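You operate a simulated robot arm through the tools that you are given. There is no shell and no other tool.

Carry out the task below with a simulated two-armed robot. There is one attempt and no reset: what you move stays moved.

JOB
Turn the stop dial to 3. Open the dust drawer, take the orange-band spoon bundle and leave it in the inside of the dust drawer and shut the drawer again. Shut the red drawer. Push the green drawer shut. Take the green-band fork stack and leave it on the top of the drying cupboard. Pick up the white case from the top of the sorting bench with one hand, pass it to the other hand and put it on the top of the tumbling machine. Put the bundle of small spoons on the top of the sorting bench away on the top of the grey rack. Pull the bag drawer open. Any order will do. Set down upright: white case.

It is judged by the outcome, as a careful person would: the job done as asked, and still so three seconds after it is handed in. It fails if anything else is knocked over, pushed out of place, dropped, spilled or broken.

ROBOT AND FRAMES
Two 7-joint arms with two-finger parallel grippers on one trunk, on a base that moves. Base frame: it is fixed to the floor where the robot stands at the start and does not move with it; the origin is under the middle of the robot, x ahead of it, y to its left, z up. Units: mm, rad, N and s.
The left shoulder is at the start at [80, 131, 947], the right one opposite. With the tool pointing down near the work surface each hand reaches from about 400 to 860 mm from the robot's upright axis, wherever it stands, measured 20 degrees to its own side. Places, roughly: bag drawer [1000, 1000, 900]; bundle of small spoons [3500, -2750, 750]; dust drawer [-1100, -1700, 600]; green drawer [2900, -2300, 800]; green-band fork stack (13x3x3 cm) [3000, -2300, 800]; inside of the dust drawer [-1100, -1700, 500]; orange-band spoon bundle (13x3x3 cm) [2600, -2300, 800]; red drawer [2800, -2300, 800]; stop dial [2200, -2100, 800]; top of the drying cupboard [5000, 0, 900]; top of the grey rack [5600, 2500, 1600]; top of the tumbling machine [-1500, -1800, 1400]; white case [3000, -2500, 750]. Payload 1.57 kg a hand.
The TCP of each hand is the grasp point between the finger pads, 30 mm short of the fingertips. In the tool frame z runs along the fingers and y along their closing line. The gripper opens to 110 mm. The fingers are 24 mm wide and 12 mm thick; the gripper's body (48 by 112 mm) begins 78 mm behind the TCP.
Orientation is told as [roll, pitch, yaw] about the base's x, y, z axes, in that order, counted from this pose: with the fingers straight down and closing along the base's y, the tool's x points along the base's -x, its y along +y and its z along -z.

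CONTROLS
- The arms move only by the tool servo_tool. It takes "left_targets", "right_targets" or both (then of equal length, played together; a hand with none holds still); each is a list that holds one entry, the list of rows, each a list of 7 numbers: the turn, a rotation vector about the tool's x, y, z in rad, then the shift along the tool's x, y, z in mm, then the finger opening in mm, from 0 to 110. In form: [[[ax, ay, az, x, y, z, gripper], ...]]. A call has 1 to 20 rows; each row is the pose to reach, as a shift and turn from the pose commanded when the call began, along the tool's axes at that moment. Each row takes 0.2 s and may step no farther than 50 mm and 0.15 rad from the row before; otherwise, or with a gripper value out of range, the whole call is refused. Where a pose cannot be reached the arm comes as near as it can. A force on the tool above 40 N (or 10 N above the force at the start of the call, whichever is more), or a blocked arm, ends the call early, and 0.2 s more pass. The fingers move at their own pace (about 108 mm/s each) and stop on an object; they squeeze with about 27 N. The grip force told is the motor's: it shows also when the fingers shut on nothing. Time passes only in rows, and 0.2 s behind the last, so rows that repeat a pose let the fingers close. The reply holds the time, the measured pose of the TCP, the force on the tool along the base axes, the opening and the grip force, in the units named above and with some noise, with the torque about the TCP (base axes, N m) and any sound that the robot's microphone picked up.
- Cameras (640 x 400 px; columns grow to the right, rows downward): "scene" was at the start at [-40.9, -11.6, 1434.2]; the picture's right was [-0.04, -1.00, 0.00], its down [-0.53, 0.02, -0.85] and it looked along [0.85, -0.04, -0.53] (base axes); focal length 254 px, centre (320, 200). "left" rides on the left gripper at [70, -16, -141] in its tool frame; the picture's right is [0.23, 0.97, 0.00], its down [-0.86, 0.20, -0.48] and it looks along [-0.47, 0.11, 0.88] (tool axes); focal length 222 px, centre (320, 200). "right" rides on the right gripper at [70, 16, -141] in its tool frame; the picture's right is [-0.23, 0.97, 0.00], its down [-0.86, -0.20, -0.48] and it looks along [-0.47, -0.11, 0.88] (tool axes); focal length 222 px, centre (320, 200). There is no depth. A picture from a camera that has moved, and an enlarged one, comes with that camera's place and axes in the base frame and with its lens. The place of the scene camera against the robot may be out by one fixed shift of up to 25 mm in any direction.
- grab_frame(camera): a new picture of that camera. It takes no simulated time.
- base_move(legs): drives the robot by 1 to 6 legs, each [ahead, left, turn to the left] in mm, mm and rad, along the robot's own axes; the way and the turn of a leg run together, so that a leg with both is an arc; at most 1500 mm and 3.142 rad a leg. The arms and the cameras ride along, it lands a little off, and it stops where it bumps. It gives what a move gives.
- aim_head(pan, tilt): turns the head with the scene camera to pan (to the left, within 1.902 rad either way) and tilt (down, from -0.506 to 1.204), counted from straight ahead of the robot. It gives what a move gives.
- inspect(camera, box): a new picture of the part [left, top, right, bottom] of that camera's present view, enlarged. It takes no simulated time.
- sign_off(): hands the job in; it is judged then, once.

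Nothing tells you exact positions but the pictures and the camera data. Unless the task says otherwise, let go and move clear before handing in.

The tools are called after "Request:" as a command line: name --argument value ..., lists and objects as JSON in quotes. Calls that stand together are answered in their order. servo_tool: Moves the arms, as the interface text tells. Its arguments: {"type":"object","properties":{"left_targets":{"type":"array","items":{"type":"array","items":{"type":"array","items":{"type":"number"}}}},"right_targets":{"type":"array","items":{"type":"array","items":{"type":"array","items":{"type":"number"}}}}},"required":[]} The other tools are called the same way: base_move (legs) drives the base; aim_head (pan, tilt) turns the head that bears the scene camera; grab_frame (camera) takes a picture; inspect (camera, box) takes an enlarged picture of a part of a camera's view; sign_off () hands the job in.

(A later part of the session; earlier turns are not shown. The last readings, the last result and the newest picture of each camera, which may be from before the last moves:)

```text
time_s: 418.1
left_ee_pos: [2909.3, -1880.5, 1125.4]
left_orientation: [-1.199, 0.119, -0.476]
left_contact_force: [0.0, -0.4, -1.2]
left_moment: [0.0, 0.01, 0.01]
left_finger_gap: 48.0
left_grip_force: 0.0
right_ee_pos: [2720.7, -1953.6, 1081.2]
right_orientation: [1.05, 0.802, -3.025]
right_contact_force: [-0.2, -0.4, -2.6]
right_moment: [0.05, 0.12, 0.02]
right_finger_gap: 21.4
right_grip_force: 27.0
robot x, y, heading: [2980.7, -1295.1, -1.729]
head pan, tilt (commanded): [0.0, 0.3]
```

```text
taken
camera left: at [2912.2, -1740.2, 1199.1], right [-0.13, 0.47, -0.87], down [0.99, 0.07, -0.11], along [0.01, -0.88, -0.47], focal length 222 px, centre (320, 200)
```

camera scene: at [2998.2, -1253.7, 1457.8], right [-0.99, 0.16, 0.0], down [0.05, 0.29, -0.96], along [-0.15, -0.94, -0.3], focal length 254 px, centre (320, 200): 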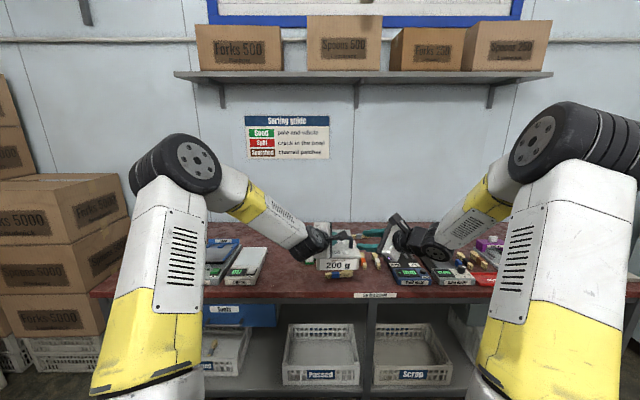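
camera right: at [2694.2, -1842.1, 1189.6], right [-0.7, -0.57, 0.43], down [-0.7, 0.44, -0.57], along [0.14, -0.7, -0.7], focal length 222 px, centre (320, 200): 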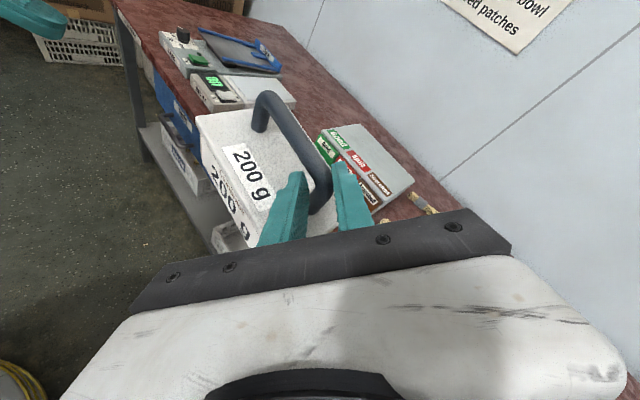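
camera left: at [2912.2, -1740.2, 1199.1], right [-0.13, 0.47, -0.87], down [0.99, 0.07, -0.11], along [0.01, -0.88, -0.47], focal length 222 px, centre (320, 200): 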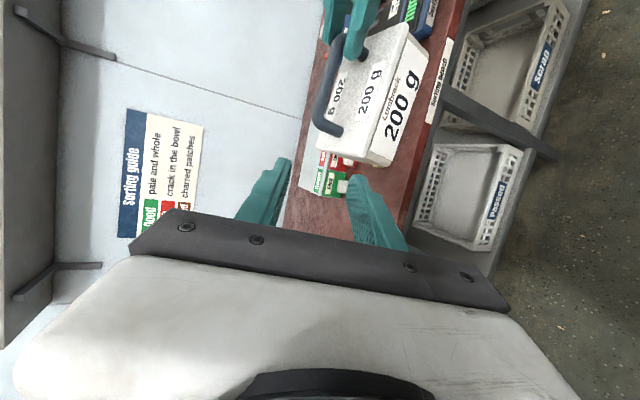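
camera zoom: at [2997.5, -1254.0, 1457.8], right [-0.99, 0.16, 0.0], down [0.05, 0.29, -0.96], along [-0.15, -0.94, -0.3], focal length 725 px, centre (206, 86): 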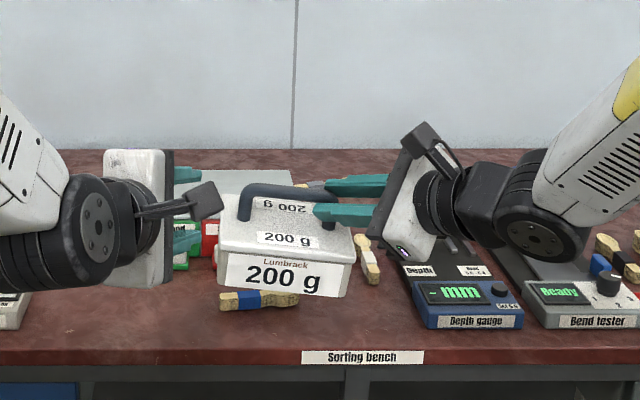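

The hand-over worked: the right hand alone holds the case. Now I'll raise it a bit, move the left hand out to the left and straighten its yaw.

Request:
servo_tool --left_targets '[[[0.012, -0.092, -0.036, -40, -3, -4, 60], [0.023, -0.184, -0.072, -79, -7, -8, 60], [0.035, -0.275, -0.108, -119, -10, -12, 60], [0.046, -0.367, -0.144, -158, -13, -16, 60], [0.058, -0.459, -0.18, -198, -17, -20, 60], [0.058, -0.459, -0.18, -237, -20, -24, 60]]]' --right_targets '[[[0, 0, 0, 14, 12, -7, 8], [0, 0, 0, 29, 24, -14, 8], [0, 0, 0, 43, 37, -20, 8], [0, 0, 0, 58, 49, -27, 8], [0, 0, 0, 72, 61, -34, 8], [0, 0, 0, 72, 61, -34, 8]]]'

Request:
grab_frame --camera "scene"

Request:
grab_frame --camera "right"

```text
time_s: 419.6
left_ee_pos: [3126.1, -1978.1, 1124.6]
left_orientation: [-1.199, 0.121, 0.021]
left_contact_force: [-0.3, -0.2, 0.9]
left_moment: [0.01, 0.02, 0.06]
left_finger_gap: 60.1
left_grip_force: 0.1
right_ee_pos: [2706.8, -1951.8, 1208.8]
right_orientation: [1.073, 0.856, -3.045]
right_contact_force: [-0.2, 0.4, -3.1]
right_moment: [0.17, 0.15, 0.01]
right_finger_gap: 15.8
right_grip_force: 27.0
right hand out of reach, approached as far as the arm can: row 1
robot x, y, heading: [2979.7, -1291.8, -1.727]
head pan, tilt (commanded): [0.0, 0.3]
```

```text
taken
camera scene: at [2997.4, -1253.5, 1457.8], right [-0.99, 0.16, 0.0], down [0.05, 0.29, -0.96], along [-0.15, -0.94, -0.3], focal length 254 px, centre (320, 200)
```

scene: 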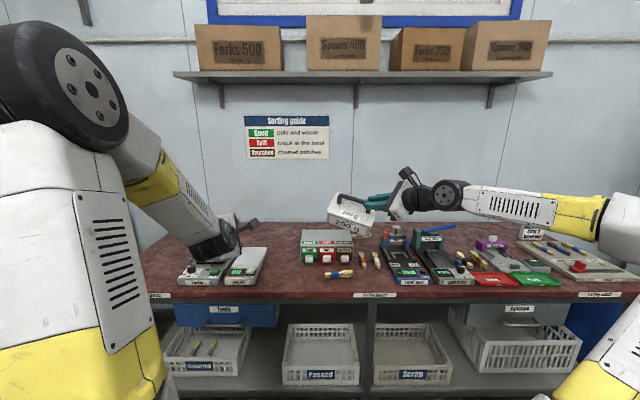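

```text
taken
camera right: at [2678.8, -1838.4, 1313.6], right [-0.75, -0.54, 0.39], down [-0.65, 0.46, -0.61], along [0.15, -0.71, -0.69], focal length 222 px, centre (320, 200)
```

right: 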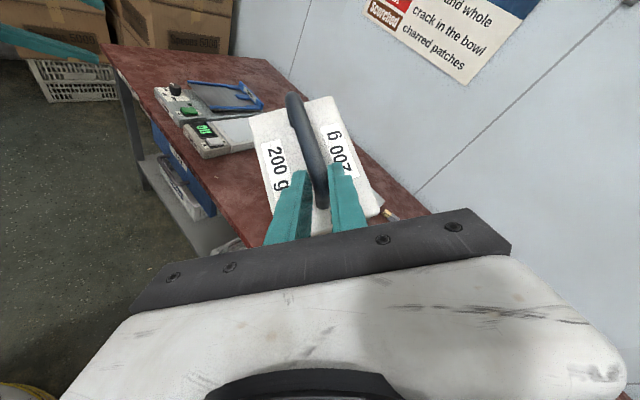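

The case settled differently in the right fingers (gap now 16 mm, on the straight rod). I'll zoom to check its attitude.

Request:
inspect --camera "scene" --box '[300, 160, 480, 270]'

Request:
inspect --camera "right" --box '[220, 70, 430, 250]'

```text
3.56 times, centred on (390, 215) of scene
camera zoom: at [2997.4, -1253.5, 1457.8], right [-0.99, 0.16, 0.0], down [0.05, 0.29, -0.96], along [-0.15, -0.94, -0.3], focal length 902 px, centre (71, 147)
```

zoom: 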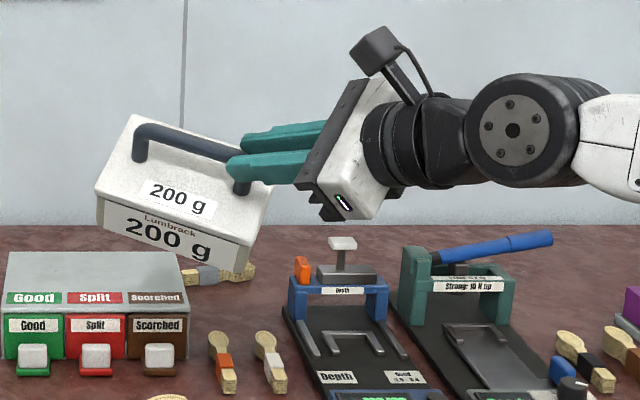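

```text
2.22 times, centred on (325, 160) of right
camera zoom: at [2678.8, -1838.4, 1313.6], right [-0.75, -0.54, 0.39], down [-0.65, 0.46, -0.61], along [0.15, -0.71, -0.69], focal length 494 px, centre (309, 289)
```

zoom: 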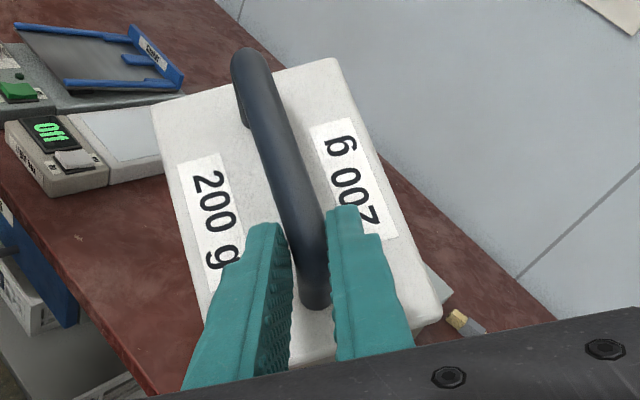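

The right fingers now clamp the handle squarely, but the case leans about 37°. I'll rotate the right hand to bring it upright, in free air above the bench gap.

Request:
servo_tool --right_targets '[[[0.063, -0.036, 0.085, 0, 0, 0, 8], [0.127, -0.072, 0.169, 0, 0, 0, 8], [0.19, -0.109, 0.254, 0, 0, 0, 8], [0.253, -0.145, 0.338, 0, 0, 0, 8], [0.317, -0.181, 0.423, 0, 0, 0, 8], [0.38, -0.217, 0.507, 0, 0, 0, 8]]]'

Request:
grab_frame --camera "scene"

Request:
grab_frame --camera "right"

```text
time_s: 420.9
left_ee_pos: [3127.5, -1978.0, 1125.3]
left_orientation: [-1.2, 0.12, 0.022]
left_contact_force: [0.0, 0.7, 0.3]
left_moment: [0.0, 0.01, 0.03]
left_finger_gap: 60.2
left_grip_force: 0.0
right_ee_pos: [2706.8, -1952.8, 1208.2]
right_orientation: [-0.024, 0.928, 2.354]
right_contact_force: [0.0, -0.7, -1.8]
right_moment: [0.04, 0.1, -0.02]
right_finger_gap: 15.7
right_grip_force: 27.2
robot x, y, heading: [2981.6, -1294.0, -1.728]
head pan, tilt (commanded): [0.0, 0.3]
```

```text
taken
camera scene: at [2997.6, -1253.6, 1457.8], right [-0.99, 0.16, 0.0], down [0.05, 0.29, -0.96], along [-0.15, -0.94, -0.3], focal length 254 px, centre (320, 200)
```

scene: 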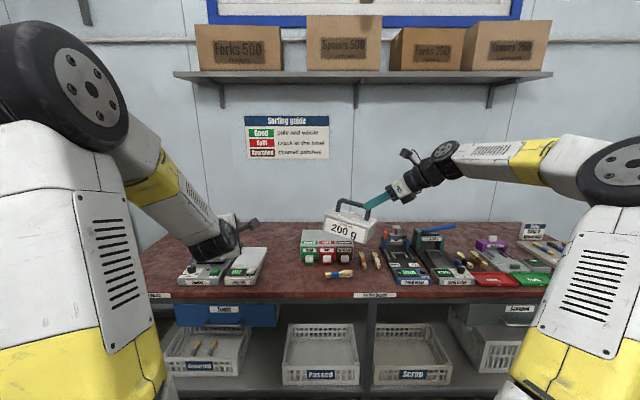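

```text
taken
camera right: at [2642.4, -1916.3, 1348.0], right [-0.77, -0.6, -0.2], down [-0.5, 0.77, -0.39], along [0.39, -0.21, -0.9], focal length 222 px, centre (320, 200)
```

right: 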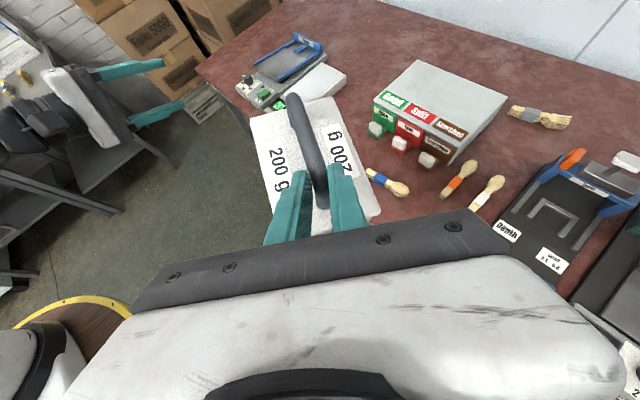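

The case is upright now, held from its right end. Next, the left hand: roll it back so its fingers close sideways, for the orange bundle.

Request:
servo_tool --left_targets '[[[0, 0, 0.14, 0, 0, 0, 60], [0, 0, 0.28, 0, 0, 0, 60], [0, 0, 0.42, 0, 0, 0, 60], [0, 0, 0.56, 0, 0, 0, 60], [0, 0, 0.7, 0, 0, 0, 60], [0, 0, 0.84, 0, 0, 0, 60], [0, 0, 0.98, 0, 0, 0, 60], [0, 0, 1.12, 0, 0, 0, 60], [0, 0, 1.26, 0, 0, 0, 60], [0, 0, 1.4, 0, 0, 0, 60], [0, 0, 1.54, 0, 0, 0, 60]]]'

Request:
grab_frame --camera "scene"

Request:
grab_frame --camera "left"

```text
time_s: 423.4
left_ee_pos: [3128.7, -1978.9, 1123.0]
left_orientation: [-0.384, -1.172, -1.186]
left_contact_force: [0.2, 0.1, 0.3]
left_moment: [0.02, -0.01, 0.02]
left_finger_gap: 60.1
left_grip_force: 0.0
right_ee_pos: [2706.7, -1952.3, 1208.3]
right_orientation: [-0.023, 0.929, 2.354]
right_contact_force: [-0.5, 0.3, -2.0]
right_moment: [0.05, 0.11, 0.02]
right_finger_gap: 15.6
right_grip_force: 27.2
robot x, y, heading: [2982.4, -1293.6, -1.729]
head pan, tilt (commanded): [0.0, 0.3]
```

```text
taken
camera scene: at [2997.8, -1253.7, 1457.8], right [-0.99, 0.16, 0.0], down [0.05, 0.29, -0.96], along [-0.15, -0.94, -0.3], focal length 254 px, centre (320, 200)
```

scene: 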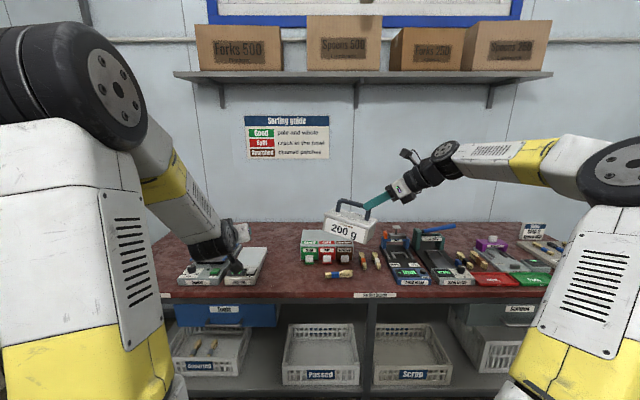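

```text
taken
camera left: at [3105.1, -1821.2, 1112.6], right [0.93, 0.11, -0.35], down [0.33, 0.14, 0.93], along [0.15, -0.98, 0.1], focal length 222 px, centre (320, 200)
```

left: 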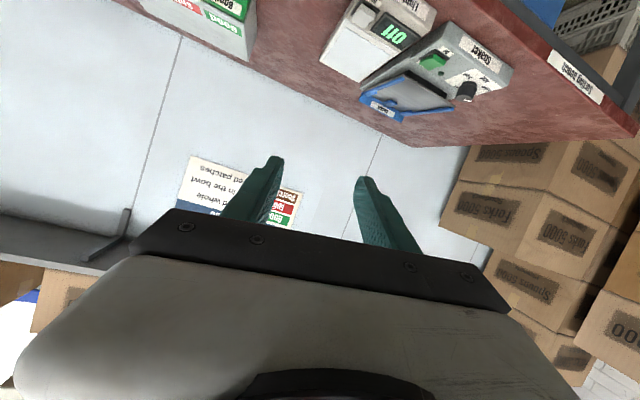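

Left arm is in good shape with its elbow out. I'll correct its small yaw/roll error and move the base so the orange bundle is in front of it.

Request:
servo_tool --left_targets '[[[0.06, 0.01, 0.1, 0, 0, 0, 60], [0.12, 0.019, 0.2, 0, 0, 0, 60], [0.12, 0.019, 0.2, 0, 0, 0, 60]]]'

Request:
base_move --legs '[[0, -380, 0], [270, 0, 0]]'

Request:
aim_head --pan 0.0 --tilt 0.7

Request:
grab_frame --camera "scene"

Request:
grab_frame --camera "left"

```text
time_s: 424.1
left_ee_pos: [3128.4, -1978.6, 1123.9]
left_orientation: [-0.015, -1.191, -1.713]
left_contact_force: [0.1, 0.5, -0.6]
left_moment: [-0.01, -0.01, 0.0]
left_finger_gap: 59.5
left_grip_force: 0.0
right_ee_pos: [2706.6, -1953.5, 1209.2]
right_orientation: [-0.023, 0.929, 2.354]
right_contact_force: [-0.3, -1.2, -2.2]
right_moment: [0.11, 0.12, 0.01]
right_finger_gap: 15.8
right_grip_force: 26.7
robot x, y, heading: [2982.2, -1291.9, -1.732]
head pan, tilt (commanded): [0.0, 0.3]
```

```text
time_s: 428.0
left_ee_pos: [2718.5, -2179.0, 1123.1]
left_orientation: [-0.018, -1.192, -1.703]
left_contact_force: [-0.5, 0.5, -0.2]
left_moment: [0.02, -0.01, -0.02]
left_finger_gap: 59.9
left_grip_force: 0.2
right_ee_pos: [2298.2, -2156.8, 1208.2]
right_orientation: [-0.022, 0.927, 2.363]
right_contact_force: [-0.3, -0.4, -0.7]
right_moment: [0.1, 0.12, -0.02]
right_finger_gap: 15.7
right_grip_force: 27.1
robot x, y, heading: [2566.5, -1495.3, -1.715]
head pan, tilt (commanded): [0.0, 0.3]
```

```text
time_s: 428.9
left_ee_pos: [2719.3, -2179.5, 1123.3]
left_orientation: [-0.018, -1.192, -1.701]
left_contact_force: [0.8, -0.7, 0.1]
left_moment: [0.0, 0.02, 0.02]
left_finger_gap: 59.9
left_grip_force: 0.1
right_ee_pos: [2297.9, -2157.5, 1208.3]
right_orientation: [-0.023, 0.929, 2.362]
right_contact_force: [0.5, -0.3, -2.0]
right_moment: [0.09, 0.12, -0.02]
right_finger_gap: 15.8
right_grip_force: 26.8
robot x, y, heading: [2566.3, -1495.4, -1.722]
head pan, tilt (commanded): [0.0, 0.7]
```

```text
taken
camera scene: at [2584.4, -1447.7, 1421.8], right [-0.99, 0.15, 0.0], down [0.1, 0.64, -0.77], along [-0.12, -0.76, -0.64], focal length 254 px, centre (320, 200)
```

scene: 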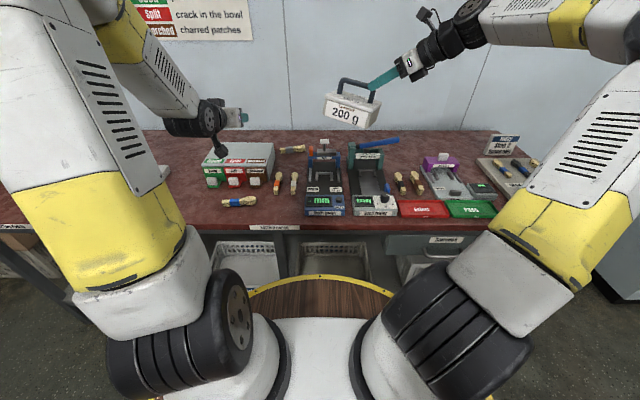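

```text
taken
camera left: at [2725.4, -2020.4, 1110.6], right [0.97, -0.06, -0.22], down [0.22, 0.1, 0.97], along [-0.04, -0.99, 0.11], focal length 222 px, centre (320, 200)
```

left: 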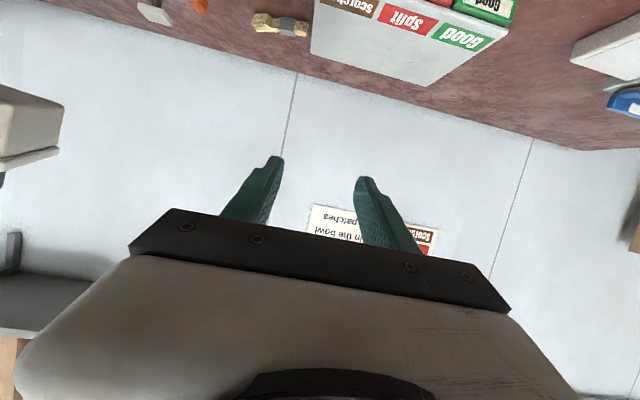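

The case stays upright. The orange bundle is near (2618,-2256); I'll bring the left hand to a point above it with a moderate tilt.

Request:
servo_tool --left_targets '[[[0, 0.065, 0, 28, -14.5, 26, 56], [0, 0.13, 0, 56, -29, 52.5, 52], [0, 0.195, 0, 84, -43.5, 79, 48], [0, 0.26, 0, 112, -58, 105, 46], [0, 0.325, 0, 140, -72.5, 131, 46], [0, 0.39, 0, 168, -87, 157.5, 46], [0, 0.39, 0, 168, -87, 157.5, 46]]]'

Request:
grab_frame --camera "left"

Request:
grab_frame --camera "scene"

```text
time_s: 430.5
left_ee_pos: [2620.3, -2251.4, 910.7]
left_orientation: [-0.01, -0.801, -1.71]
left_contact_force: [0.2, 1.3, -0.7]
left_moment: [-0.06, 0.0, 0.01]
left_finger_gap: 46.0
left_grip_force: 0.1
right_ee_pos: [2297.6, -2156.2, 1208.7]
right_orientation: [-0.024, 0.927, 2.364]
right_contact_force: [0.0, 0.0, -1.8]
right_moment: [0.07, 0.1, -0.02]
right_finger_gap: 15.5
right_grip_force: 27.2
robot x, y, heading: [2570.7, -1493.4, -1.722]
head pan, tilt (commanded): [0.0, 0.7]
```

```text
taken
camera left: at [2625.1, -2100.1, 958.7], right [0.99, 0.01, -0.17], down [0.17, -0.28, 0.95], along [-0.03, -0.96, -0.28], focal length 222 px, centre (320, 200)
```

left: 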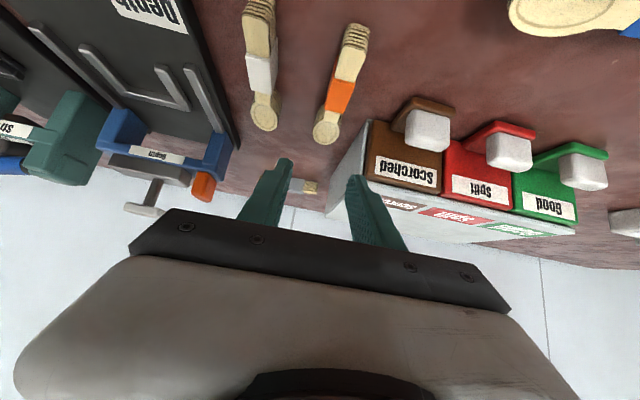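

```text
taken
camera scene: at [2584.3, -1447.7, 1421.7], right [-0.99, 0.15, 0.0], down [0.1, 0.64, -0.76], along [-0.12, -0.76, -0.64], focal length 254 px, centre (320, 200)
```

scene: 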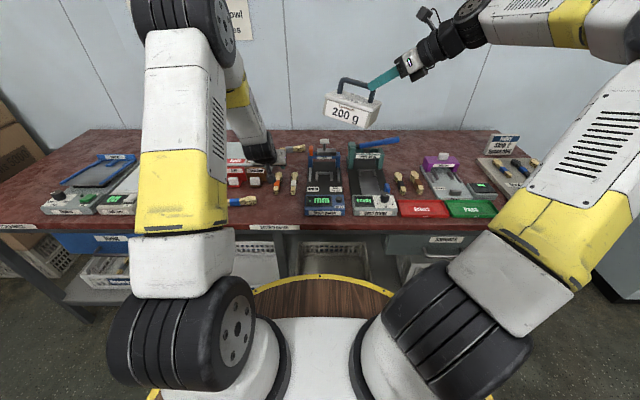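

Aligned over the orange band. Descending around it.

Request:
servo_tool --left_targets '[[[0, 0, 0, 16, 1, 19, 46], [0, 0, 0, 32, 1, 39, 46], [0, 0, 0, 44, 1, 54, 46], [0, 0, 0, 47, 1, 58, 46]]]'

Request:
grab_frame --camera "left"

```text
time_s: 431.5
left_ee_pos: [2618.3, -2257.7, 834.7]
left_orientation: [-0.01, -0.804, -1.71]
left_contact_force: [0.6, 0.4, 0.0]
left_moment: [-0.03, 0.02, -0.03]
left_finger_gap: 45.9
left_grip_force: 0.0
right_ee_pos: [2298.4, -2157.9, 1209.1]
right_orientation: [-0.023, 0.928, 2.362]
right_contact_force: [-0.2, 0.2, -1.6]
right_moment: [0.07, 0.1, 0.0]
right_finger_gap: 15.9
right_grip_force: 27.1
robot x, y, heading: [2562.7, -1493.6, -1.722]
head pan, tilt (commanded): [0.0, 0.7]
```

```text
taken
camera left: at [2623.4, -2107.6, 883.4], right [0.99, 0.01, -0.17], down [0.17, -0.28, 0.95], along [-0.03, -0.96, -0.28], focal length 222 px, centre (320, 200)
```

left: 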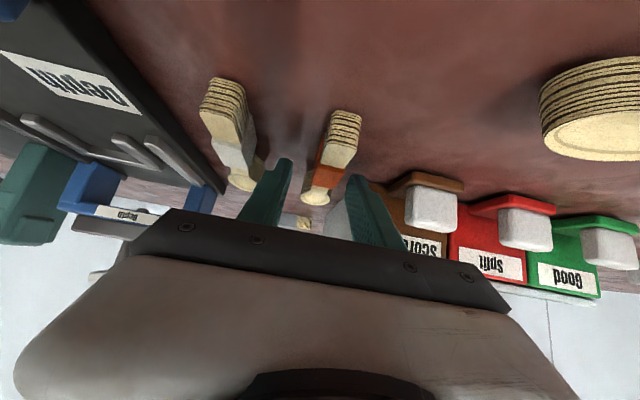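

Well placed. Lowering 2 mm and closing.

Request:
servo_tool --left_targets '[[[0, 0, 0, 1.4, 0.5, 1.4, 46], [0, 0, 0, 1.4, 0.5, 1.4, 34], [0, 0, 0, 1.4, 0.5, 1.4, 22], [0, 0, 0, 1.4, 0.5, 1.4, 10], [0, 0, 0, 1.4, 0.5, 1.4, 8], [0, 0, 0, 1.4, 0.5, 1.4, 8]]]'

Request:
servo_tool --left_targets '[[[0, 0, 0, -14, 0, -14, 8], [0, 0, 0, -36, 0, -35, 8], [0, 0, 0, -65, 0, -63, 8], [0, 0, 0, -97, 0, -94, 8], [0, 0, 0, -129, 0, -125, 8], [0, 0, 0, -161, 0, -156, 8]]]'

Request:
grab_frame --camera "left"

Request:
grab_frame --camera "scene"

```text
time_s: 432.9
left_ee_pos: [2618.9, -2259.5, 833.9]
left_orientation: [-0.009, -0.802, -1.709]
left_contact_force: [-0.2, -0.3, 1.2]
left_moment: [-0.02, -0.04, 0.02]
left_finger_gap: 14.6
left_grip_force: 27.1
right_ee_pos: [2297.8, -2157.6, 1207.6]
right_orientation: [-0.022, 0.928, 2.363]
right_contact_force: [0.8, 0.0, -2.4]
right_moment: [0.09, 0.09, -0.01]
right_finger_gap: 15.6
right_grip_force: 26.9
robot x, y, heading: [2561.5, -1493.3, -1.723]
head pan, tilt (commanded): [0.0, 0.7]
```

```text
time_s: 434.3
left_ee_pos: [2621.6, -2258.0, 1058.1]
left_orientation: [-0.009, -0.801, -1.712]
left_contact_force: [-0.3, 0.2, 0.1]
left_moment: [0.0, 0.03, 0.0]
left_finger_gap: 14.2
left_grip_force: 27.1
right_ee_pos: [2297.2, -2158.1, 1208.9]
right_orientation: [-0.022, 0.926, 2.363]
right_contact_force: [0.3, -1.1, -1.8]
right_moment: [0.12, 0.11, 0.02]
right_finger_gap: 15.4
right_grip_force: 27.2
robot x, y, heading: [2566.3, -1492.8, -1.721]
head pan, tilt (commanded): [0.0, 0.7]
```

```text
taken
camera left: at [2627.0, -2107.1, 1105.8], right [0.99, 0.01, -0.17], down [0.17, -0.28, 0.95], along [-0.03, -0.96, -0.28], focal length 222 px, centre (320, 200)
```

left: 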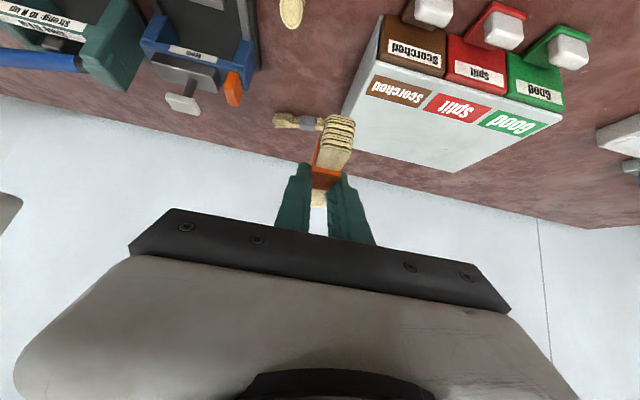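

```text
taken
camera scene: at [2584.4, -1448.1, 1421.7], right [-0.99, 0.15, 0.0], down [0.1, 0.64, -0.76], along [-0.12, -0.76, -0.64], focal length 254 px, centre (320, 200)
```

scene: 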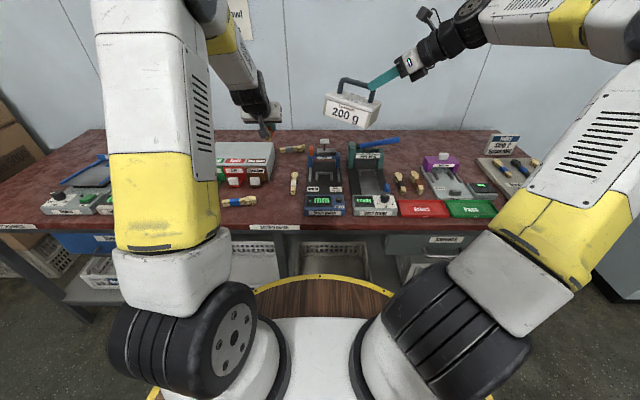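

Both items are held. Since the drawer needs a more vertical hand, I'll set the orange bundle back down here and re-grasp it with the tool nearly vertical.

Request:
servo_tool --left_targets '[[[0, 0, 0, 32, 0, 31, 8], [0, 0, 0, 64, 0, 62, 8], [0, 0, 0, 96, 0, 93, 8], [0, 0, 0, 128, 0, 124, 8], [0, 0, 0, 150, 0, 146, 8], [0, 0, 0, 160, 0, 155, 8], [0, 0, 0, 160, 0, 155, 8]]]'

Request:
servo_tool --left_targets '[[[0, 0, 0, 0, 0, 0, 24], [0, 0, 0, 0, 0, 0, 40], [0, 0, 0, 0, 0, -10, 44], [0, 0, 0, -20, 0, -45, 44], [0, 0, 0, -45, 0, -80, 44]]]'

Request:
servo_tool --left_targets '[[[0, 0.12, 0, 0, 0, 0, 44], [0, 0.24, 0, 0, 0, 0, 44], [0, 0.36, 0, 0, 0, 0, 44], [0, 0.48, 0, 0, 0, 0, 44], [0, 0.6, 0, 0, 0, 0, 44], [0, 0.7, 0, 0, 0, 0, 44]]]'

Request:
grab_frame --camera "left"

Request:
grab_frame --camera "scene"

```text
time_s: 435.9
left_ee_pos: [2619.6, -2260.2, 833.8]
left_orientation: [-0.01, -0.803, -1.712]
left_contact_force: [0.1, 1.0, -0.5]
left_moment: [0.0, -0.02, 0.0]
left_finger_gap: 14.4
left_grip_force: 27.3
right_ee_pos: [2297.7, -2157.0, 1208.3]
right_orientation: [-0.021, 0.929, 2.364]
right_contact_force: [-0.7, -0.4, -2.8]
right_moment: [0.09, 0.09, 0.02]
right_finger_gap: 15.7
right_grip_force: 26.7
robot x, y, heading: [2569.0, -1494.4, -1.724]
head pan, tilt (commanded): [0.0, 0.7]
```

```text
time_s: 437.1
left_ee_pos: [2624.7, -2233.0, 922.0]
left_orientation: [-0.007, -0.802, -1.712]
left_contact_force: [0.7, 0.1, -0.1]
left_moment: [0.0, -0.01, -0.01]
left_finger_gap: 43.7
left_grip_force: 0.1
right_ee_pos: [2297.3, -2157.3, 1209.2]
right_orientation: [-0.022, 0.927, 2.361]
right_contact_force: [0.0, -0.9, -1.7]
right_moment: [0.07, 0.09, 0.05]
right_finger_gap: 15.8
right_grip_force: 27.5
robot x, y, heading: [2566.8, -1494.7, -1.721]
head pan, tilt (commanded): [0.0, 0.7]
```

```text
time_s: 438.5
left_ee_pos: [2625.1, -2232.8, 923.5]
left_orientation: [-0.005, -0.102, -1.717]
left_contact_force: [1.0, -0.6, 0.1]
left_moment: [0.0, 0.0, 0.02]
left_finger_gap: 43.8
left_grip_force: 0.2
right_ee_pos: [2297.5, -2157.9, 1208.3]
right_orientation: [-0.023, 0.928, 2.365]
right_contact_force: [0.0, 1.0, -1.5]
right_moment: [0.08, 0.14, 0.01]
right_finger_gap: 15.8
right_grip_force: 27.0
robot x, y, heading: [2567.0, -1492.2, -1.723]
head pan, tilt (commanded): [0.0, 0.7]
```

```text
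taken
camera left: at [2620.3, -2146.6, 1056.3], right [1.0, 0.08, -0.03], down [0.08, -0.82, 0.56], along [0.02, -0.56, -0.83], focal length 222 px, centre (320, 200)
```

left: 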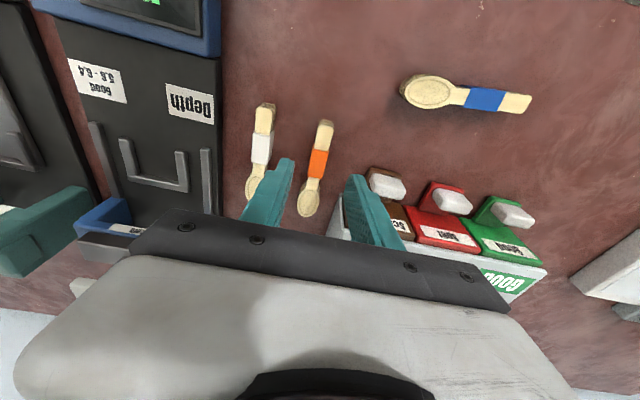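

```text
taken
camera scene: at [2584.4, -1447.6, 1421.7], right [-0.99, 0.15, 0.0], down [0.1, 0.64, -0.76], along [-0.12, -0.76, -0.64], focal length 254 px, centre (320, 200)
```

scene: 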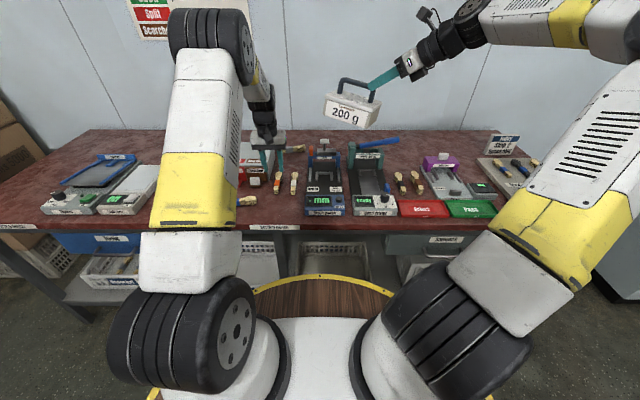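

The hand is nearly vertical and still in good posture. Descending on the orange band again.

Request:
servo_tool --left_targets '[[[0, 0, 0, -8, -1, 25, 44], [0, 0, 0, -15, -2, 55, 44], [0, 0, 0, -15, -2, 78, 44], [0, 0, 0, -15, -2, 90, 44], [0, 0, 0, -15, -2, 92, 44]]]'

Request:
grab_frame --camera "left"

```text
time_s: 439.7
left_ee_pos: [2617.9, -2256.7, 831.9]
left_orientation: [-0.007, -0.103, -1.718]
left_contact_force: [0.4, 0.0, -0.5]
left_moment: [-0.01, 0.0, 0.01]
left_finger_gap: 44.1
left_grip_force: 0.1
right_ee_pos: [2297.0, -2157.9, 1208.6]
right_orientation: [-0.023, 0.929, 2.365]
right_contact_force: [0.0, 0.5, -1.9]
right_moment: [0.08, 0.09, 0.02]
right_finger_gap: 15.4
right_grip_force: 26.7
robot x, y, heading: [2566.0, -1492.7, -1.719]
head pan, tilt (commanded): [0.0, 0.7]
```

```text
taken
camera left: at [2614.1, -2170.4, 965.7], right [1.0, 0.08, -0.03], down [0.08, -0.82, 0.56], along [0.02, -0.56, -0.83], focal length 222 px, centre (320, 200)
```

left: 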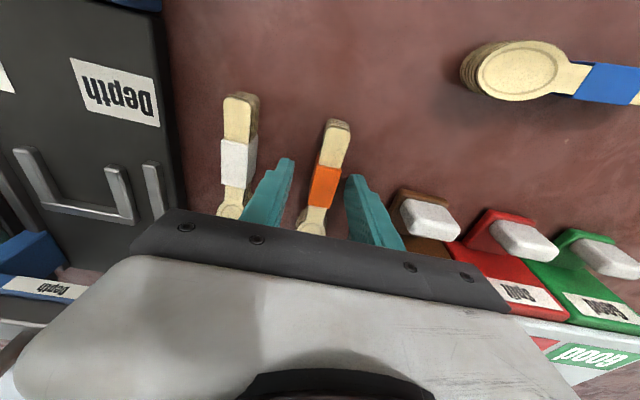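

Good. Closing on the band and lifting.

Request:
servo_tool --left_targets '[[[0, 0, 0, 0, 0, 0, 30], [0, 0, 0, 0, 0, 0, 16], [0, 0, 0, 0, 0, 0, 8], [0, 0, 0, 0, 0, 0, 8], [0, 0, 0, 0, 0, -30, 8], [0, 0, 0, 0, 0, -75, 8], [0, 0, 0, 0, 0, -120, 8], [0, 0, 0, 0, 0, -165, 8], [0, 0, 0, 0, 0, -210, 8]]]'

Request:
grab_frame --camera "left"

```text
time_s: 441.7
left_ee_pos: [2621.2, -2236.7, 1042.0]
left_orientation: [-0.007, -0.1, -1.715]
left_contact_force: [-0.1, 0.4, 0.1]
left_moment: [0.05, -0.01, 0.0]
left_finger_gap: 14.6
left_grip_force: 26.8
right_ee_pos: [2297.7, -2158.1, 1208.5]
right_orientation: [-0.022, 0.927, 2.361]
right_contact_force: [-0.2, -0.4, -1.5]
right_moment: [0.08, 0.13, 0.01]
right_finger_gap: 15.4
right_grip_force: 27.0
robot x, y, heading: [2566.5, -1493.1, -1.722]
head pan, tilt (commanded): [0.0, 0.7]
```

```text
taken
camera left: at [2617.7, -2150.7, 1175.0], right [1.0, 0.08, -0.03], down [0.08, -0.82, 0.56], along [0.02, -0.56, -0.83], focal length 222 px, centre (320, 200)
```

left: 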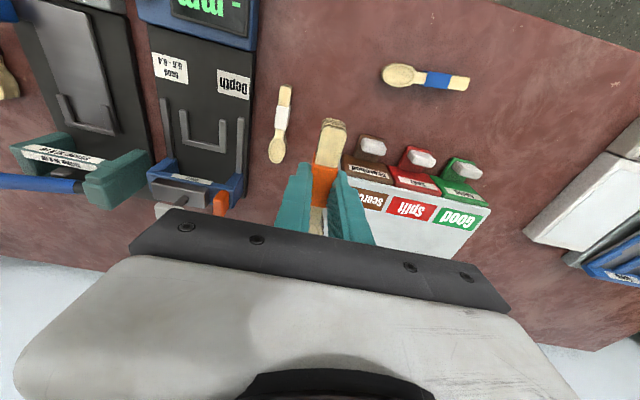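

Both held securely. I'll back away and drive along to the tumbling machine.

Request:
base_move --legs '[[-450, 0, 0], [0, -1150, 0], [0, -1150, 0], [0, -1080, 0]]'

Request:
aim_head --pan -0.1 --tilt 0.7

Request:
grab_frame --camera "scene"

```text
time_s: 460.4
left_ee_pos: [-632.7, -1228.1, 1041.7]
left_orientation: [-0.007, -0.101, -1.734]
left_contact_force: [0.4, -0.1, 0.7]
left_moment: [-0.01, -0.01, 0.02]
left_finger_gap: 14.4
left_grip_force: 27.2
right_ee_pos: [-955.5, -1142.8, 1207.8]
right_orientation: [-0.023, 0.929, 2.342]
right_contact_force: [0.0, -0.6, -2.9]
right_moment: [0.11, 0.13, 0.0]
right_finger_gap: 15.2
right_grip_force: 27.0
robot x, y, heading: [-674.3, -483.7, -1.742]
head pan, tilt (commanded): [0.0, 0.7]
```

```text
time_s: 461.1
left_ee_pos: [-633.1, -1228.7, 1042.5]
left_orientation: [-0.007, -0.103, -1.734]
left_contact_force: [-0.1, -0.8, 0.3]
left_moment: [0.03, -0.01, 0.03]
left_finger_gap: 14.3
left_grip_force: 26.8
right_ee_pos: [-955.6, -1141.9, 1208.2]
right_orientation: [-0.024, 0.926, 2.343]
right_contact_force: [0.0, -0.7, -2.0]
right_moment: [0.11, 0.12, 0.0]
right_finger_gap: 15.8
right_grip_force: 26.7
robot x, y, heading: [-673.7, -485.8, -1.743]
head pan, tilt (commanded): [-0.099, 0.7]
```

```text
taken
camera scene: at [-664.0, -437.2, 1421.7], right [-0.96, 0.27, 0.0], down [0.17, 0.62, -0.76], along [-0.2, -0.74, -0.64], focal length 254 px, centre (320, 200)
```

scene: 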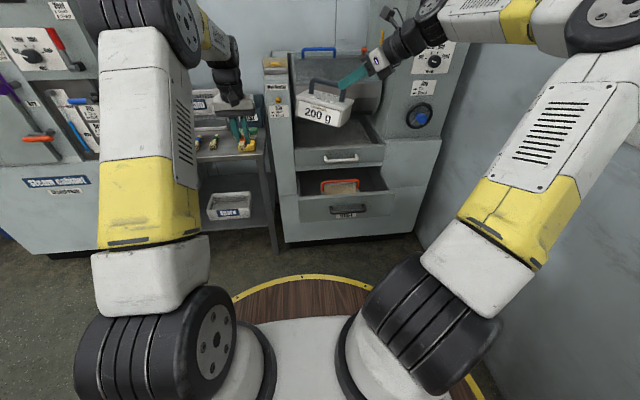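

I'm in front of the machine with both items. Zooming into the open drawer.

Request:
inspect --camera "scene" --box '[270, 140, 420, 250]'

Request:
grab_frame --camera "left"

Request:
grab_frame --camera "right"

```text
3.64 times, centred on (345, 195) of scene
camera zoom: at [-664.0, -437.2, 1421.7], right [-0.96, 0.27, 0.0], down [0.17, 0.62, -0.76], along [-0.2, -0.74, -0.64], focal length 923 px, centre (229, 218)
```

zoom: 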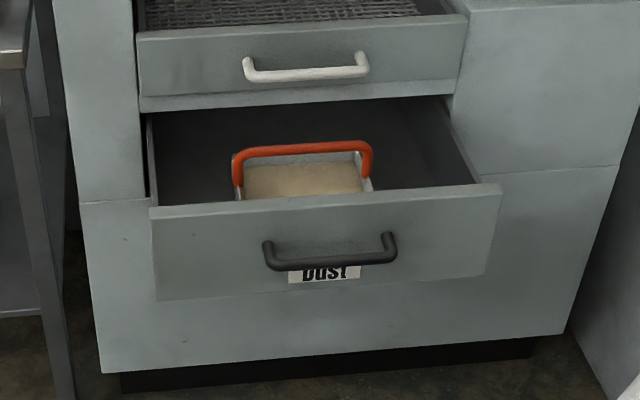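

```text
taken
camera left: at [-635.2, -1142.6, 1174.7], right [1.0, 0.06, -0.03], down [0.07, -0.82, 0.56], along [0.01, -0.56, -0.83], focal length 222 px, centre (320, 200)
```

left: 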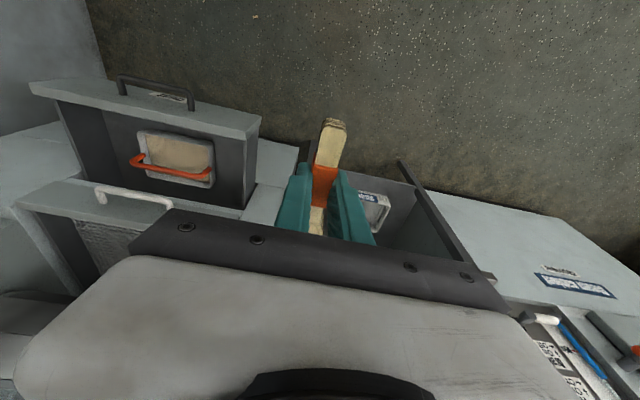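

```text
taken
camera right: at [-1019.5, -1106.2, 1347.8], right [-0.78, -0.6, -0.19], down [-0.49, 0.78, -0.39], along [0.39, -0.21, -0.9], focal length 222 px, centre (320, 200)
```

right: 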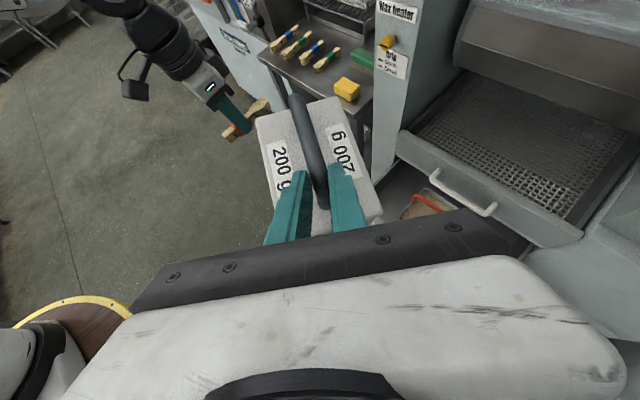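

The drawer's left (east) side has about 130 mm free beside the tray. I'll position the base so the left hand hangs over that spot.

Request:
base_move --legs '[[0, 0, 0.02], [140, -215, 0]]'

Request:
grab_frame --camera "left"

Request:
grab_frame --camera "scene"

```text
time_s: 463.3
left_ee_pos: [-850.2, -1338.5, 1040.7]
left_orientation: [-0.008, -0.103, -1.71]
left_contact_force: [-0.4, 0.3, -0.1]
left_moment: [0.0, 0.01, -0.03]
left_finger_gap: 14.4
left_grip_force: 26.5
right_ee_pos: [-1174.7, -1260.5, 1208.0]
right_orientation: [-0.023, 0.929, 2.37]
right_contact_force: [0.9, 0.0, -1.7]
right_moment: [0.11, 0.15, -0.03]
right_finger_gap: 15.4
right_grip_force: 27.2
robot x, y, heading: [-910.9, -593.5, -1.715]
head pan, tilt (commanded): [-0.099, 0.7]
```

```text
taken
camera left: at [-855.0, -1252.2, 1174.8], right [1.0, 0.09, -0.03], down [0.09, -0.82, 0.56], along [0.03, -0.56, -0.83], focal length 222 px, centre (320, 200)
```

left: 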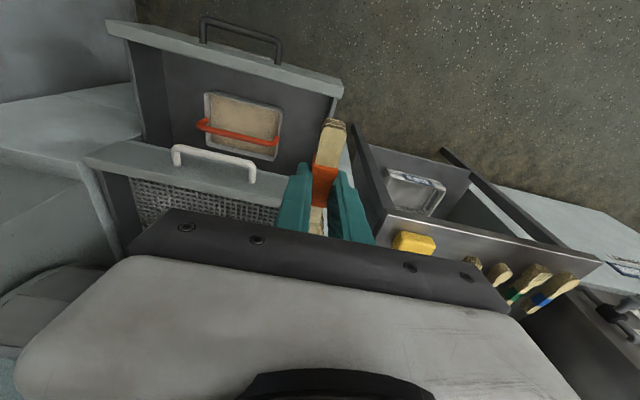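

```text
taken
camera scene: at [-901.7, -548.0, 1421.7], right [-0.97, 0.24, 0.0], down [0.16, 0.63, -0.76], along [-0.18, -0.74, -0.64], focal length 254 px, centre (320, 200)
```

scene: 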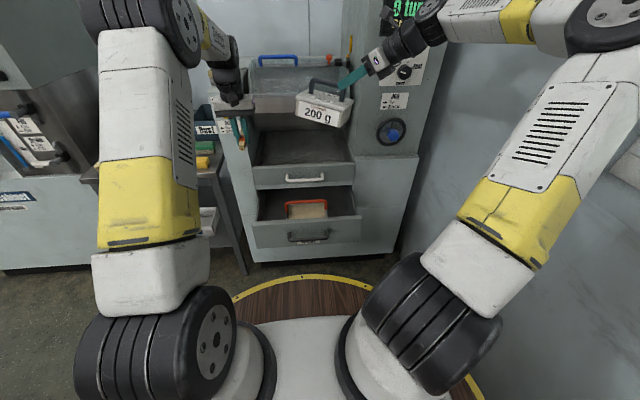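

I'll shift over the gap beside the tray and descend to just above the drawer's rim to re-check clearances.

Request:
servo_tool --left_targets '[[[0, 0, 0, -20, -16, 20, 8], [0, 0, 0, -41, -32, 50, 8], [0, 0, 0, -45, -32, 95, 8], [0, 0, 0, -50, -32, 140, 8], [0, 0, 0, -55, -32, 185, 8], [0, 0, 0, -60, -32, 230, 8], [0, 0, 0, -65, -32, 270, 8], [0, 0, 0, -68, -32, 300, 8]]]'

Request:
grab_frame --camera "left"

Request:
inspect --camera "scene" --box '[200, 140, 380, 270]'

```text
time_s: 465.1
left_ee_pos: [-895.6, -1432.5, 750.9]
left_orientation: [-0.007, -0.104, -1.711]
left_contact_force: [-0.4, 0.2, 0.5]
left_moment: [-0.01, -0.01, 0.0]
left_finger_gap: 14.5
left_grip_force: 27.2
right_ee_pos: [-1175.6, -1260.1, 1208.8]
right_orientation: [-0.023, 0.929, 2.37]
right_contact_force: [-0.9, 0.4, -0.7]
right_moment: [0.04, 0.14, 0.01]
right_finger_gap: 15.7
right_grip_force: 27.1
robot x, y, heading: [-907.9, -596.1, -1.717]
head pan, tilt (commanded): [-0.099, 0.7]
```

```text
taken
camera left: at [-900.9, -1347.2, 883.9], right [1.0, 0.09, -0.03], down [0.09, -0.82, 0.56], along [0.03, -0.56, -0.83], focal length 222 px, centre (320, 200)
```

left: 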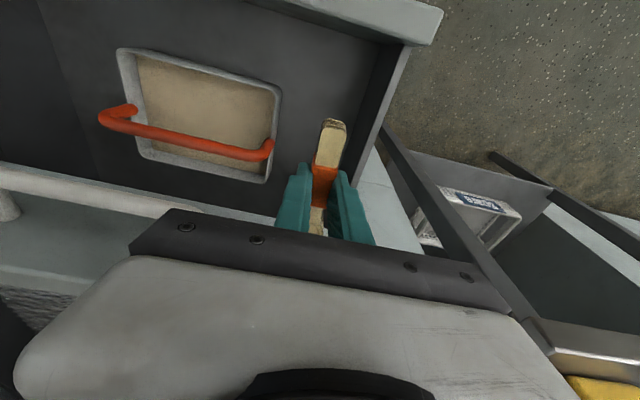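

```text
3.08 times, centred on (290, 205) of scene
camera zoom: at [-901.8, -547.8, 1421.7], right [-0.97, 0.24, 0.0], down [0.16, 0.63, -0.76], along [-0.18, -0.74, -0.64], focal length 781 px, centre (412, 185)
```

zoom: 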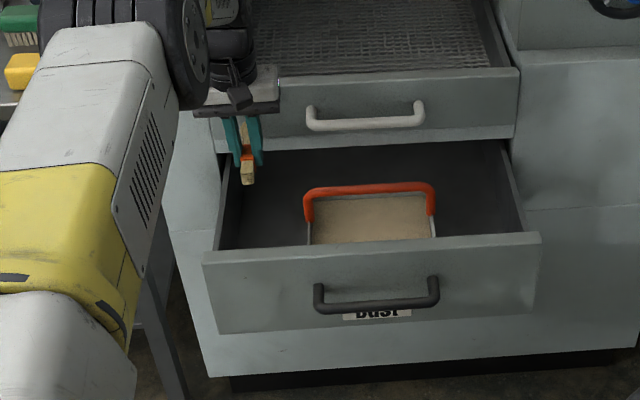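

I drifted about 45 mm too deep; I'll pull back toward me before going lower.

Request:
servo_tool --left_targets '[[[0, 0, 0, 25, 0, 0, 8], [0, 0, 0, 50, 2, 5, 8], [0, 0, 0, 50, 2, 5, 8]]]'

Request:
grab_frame --camera "left"

Request:
inspect --camera "scene" --box '[200, 140, 380, 270]'

```text
time_s: 465.9
left_ee_pos: [-888.2, -1382.8, 738.2]
left_orientation: [-0.008, -0.104, -1.71]
left_contact_force: [-0.5, 0.3, 0.4]
left_moment: [-0.01, -0.01, 0.03]
left_finger_gap: 14.7
left_grip_force: 27.4
right_ee_pos: [-1175.0, -1262.2, 1207.8]
right_orientation: [-0.023, 0.927, 2.369]
right_contact_force: [-1.1, 0.2, -2.5]
right_moment: [0.06, 0.13, 0.0]
right_finger_gap: 15.6
right_grip_force: 27.1
robot x, y, heading: [-911.8, -594.2, -1.711]
head pan, tilt (commanded): [-0.099, 0.7]
```

```text
taken
camera left: at [-892.3, -1296.9, 871.6], right [1.0, 0.09, -0.03], down [0.09, -0.82, 0.56], along [0.03, -0.56, -0.83], focal length 222 px, centre (320, 200)
```

left: 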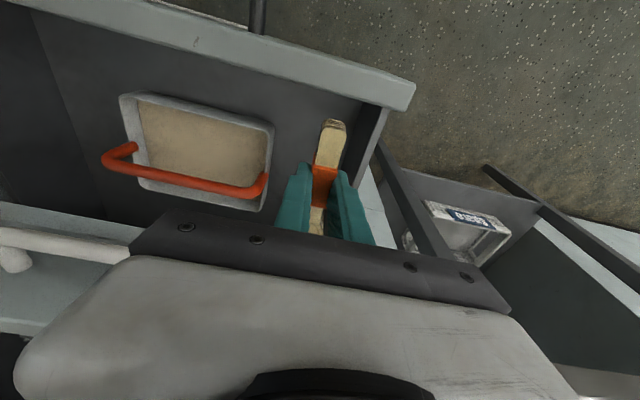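

```text
3.08 times, centred on (290, 205) of scene
camera zoom: at [-901.8, -548.1, 1421.7], right [-0.97, 0.24, 0.0], down [0.16, 0.63, -0.76], along [-0.18, -0.74, -0.64], focal length 781 px, centre (412, 185)
```

zoom: 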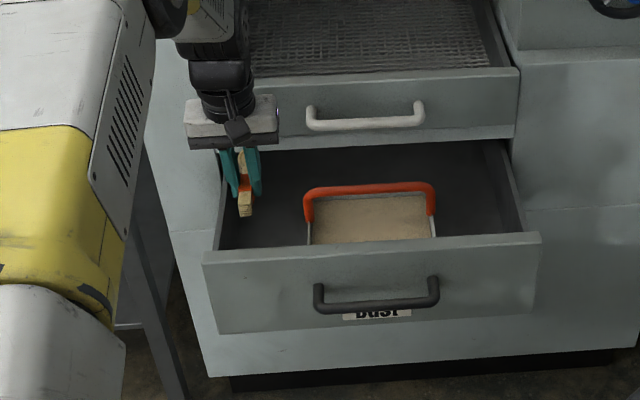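

The drawer's wall top is at z≈654 and the gap beside the tray about 106 mm; I'm centred in it. Lowering vertically.

Request:
servo_tool --left_targets '[[[0, 0, 0, 3.5, -3, 35, 8], [0, 0, 0, 7, -4, 70, 8], [0, 0, 0, 10.5, -4, 105, 8], [0, 0, 0, 13, -4, 128, 8]]]'

Request:
grab_frame --camera "left"

Request:
inspect --camera "scene" --box '[200, 140, 380, 270]'

```text
time_s: 466.9
left_ee_pos: [-893.6, -1381.9, 610.5]
left_orientation: [-0.009, -0.104, -1.708]
left_contact_force: [0.5, 0.1, -0.8]
left_moment: [0.05, 0.0, -0.01]
left_finger_gap: 14.6
left_grip_force: 26.7
right_ee_pos: [-1175.9, -1260.4, 1209.2]
right_orientation: [-0.022, 0.928, 2.37]
right_contact_force: [0.6, 0.5, -2.3]
right_moment: [0.05, 0.11, -0.03]
right_finger_gap: 15.7
right_grip_force: 26.7
robot x, y, heading: [-909.8, -593.7, -1.717]
head pan, tilt (commanded): [-0.099, 0.7]
```

```text
taken
camera left: at [-897.6, -1295.7, 743.9], right [1.0, 0.09, -0.03], down [0.09, -0.82, 0.56], along [0.03, -0.56, -0.83], focal length 222 px, centre (320, 200)
```

left: 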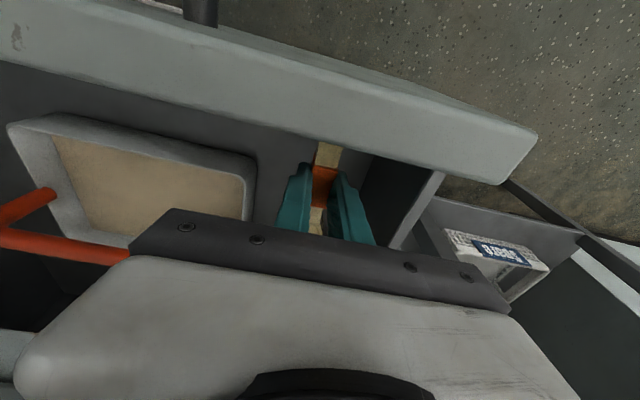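

```text
3.08 times, centred on (290, 205) of scene
camera zoom: at [-901.8, -547.9, 1421.7], right [-0.97, 0.24, 0.0], down [0.16, 0.63, -0.76], along [-0.18, -0.74, -0.64], focal length 781 px, centre (412, 185)
```

zoom: 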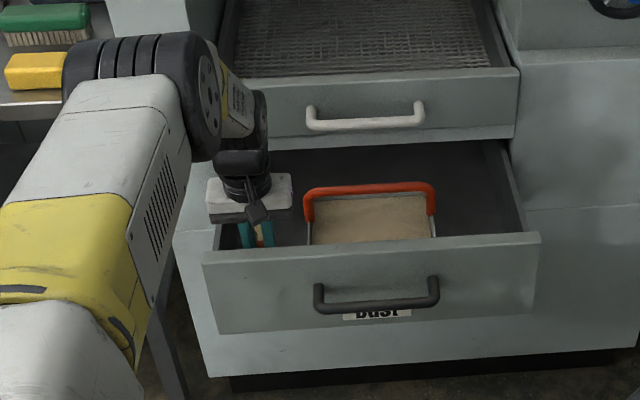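

Inside the drawer now, nothing touching. A little lower, in small steps.

Request:
servo_tool --left_targets '[[[0, 0, 0, -2, 0, 8, 8], [0, 0, 0, -3, 0, 16, 8], [0, 0, 0, -3, 0, 22, 8], [0, 0, 0, -3, 0, 27, 8]]]'

Request:
grab_frame --camera "left"

Request:
inspect --camera "scene" --box '[220, 170, 320, 250]'

```text
time_s: 467.9
left_ee_pos: [-894.2, -1387.7, 584.5]
left_orientation: [-0.008, -0.103, -1.708]
left_contact_force: [0.5, -0.2, 0.5]
left_moment: [0.02, -0.06, 0.01]
left_finger_gap: 14.1
left_grip_force: 26.8
right_ee_pos: [-1176.3, -1261.3, 1208.8]
right_orientation: [-0.023, 0.926, 2.368]
right_contact_force: [0.2, 0.7, -2.2]
right_moment: [0.08, 0.13, 0.02]
right_finger_gap: 15.5
right_grip_force: 26.6
robot x, y, heading: [-909.5, -597.1, -1.718]
head pan, tilt (commanded): [-0.099, 0.7]
```

```text
taken
camera left: at [-898.3, -1302.2, 718.1], right [1.0, 0.09, -0.03], down [0.09, -0.82, 0.56], along [0.03, -0.56, -0.83], focal length 222 px, centre (320, 200)
```

left: 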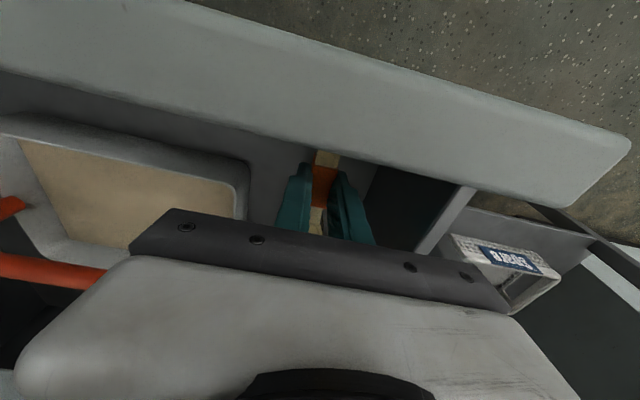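

```text
5.00 times, centred on (270, 210) of scene
camera zoom: at [-901.8, -548.1, 1421.7], right [-0.97, 0.24, 0.0], down [0.16, 0.63, -0.76], along [-0.18, -0.74, -0.64], focal length 1269 px, centre (570, 150)
```

zoom: 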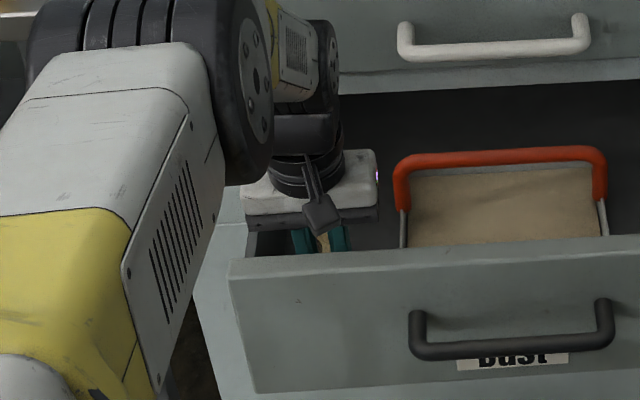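

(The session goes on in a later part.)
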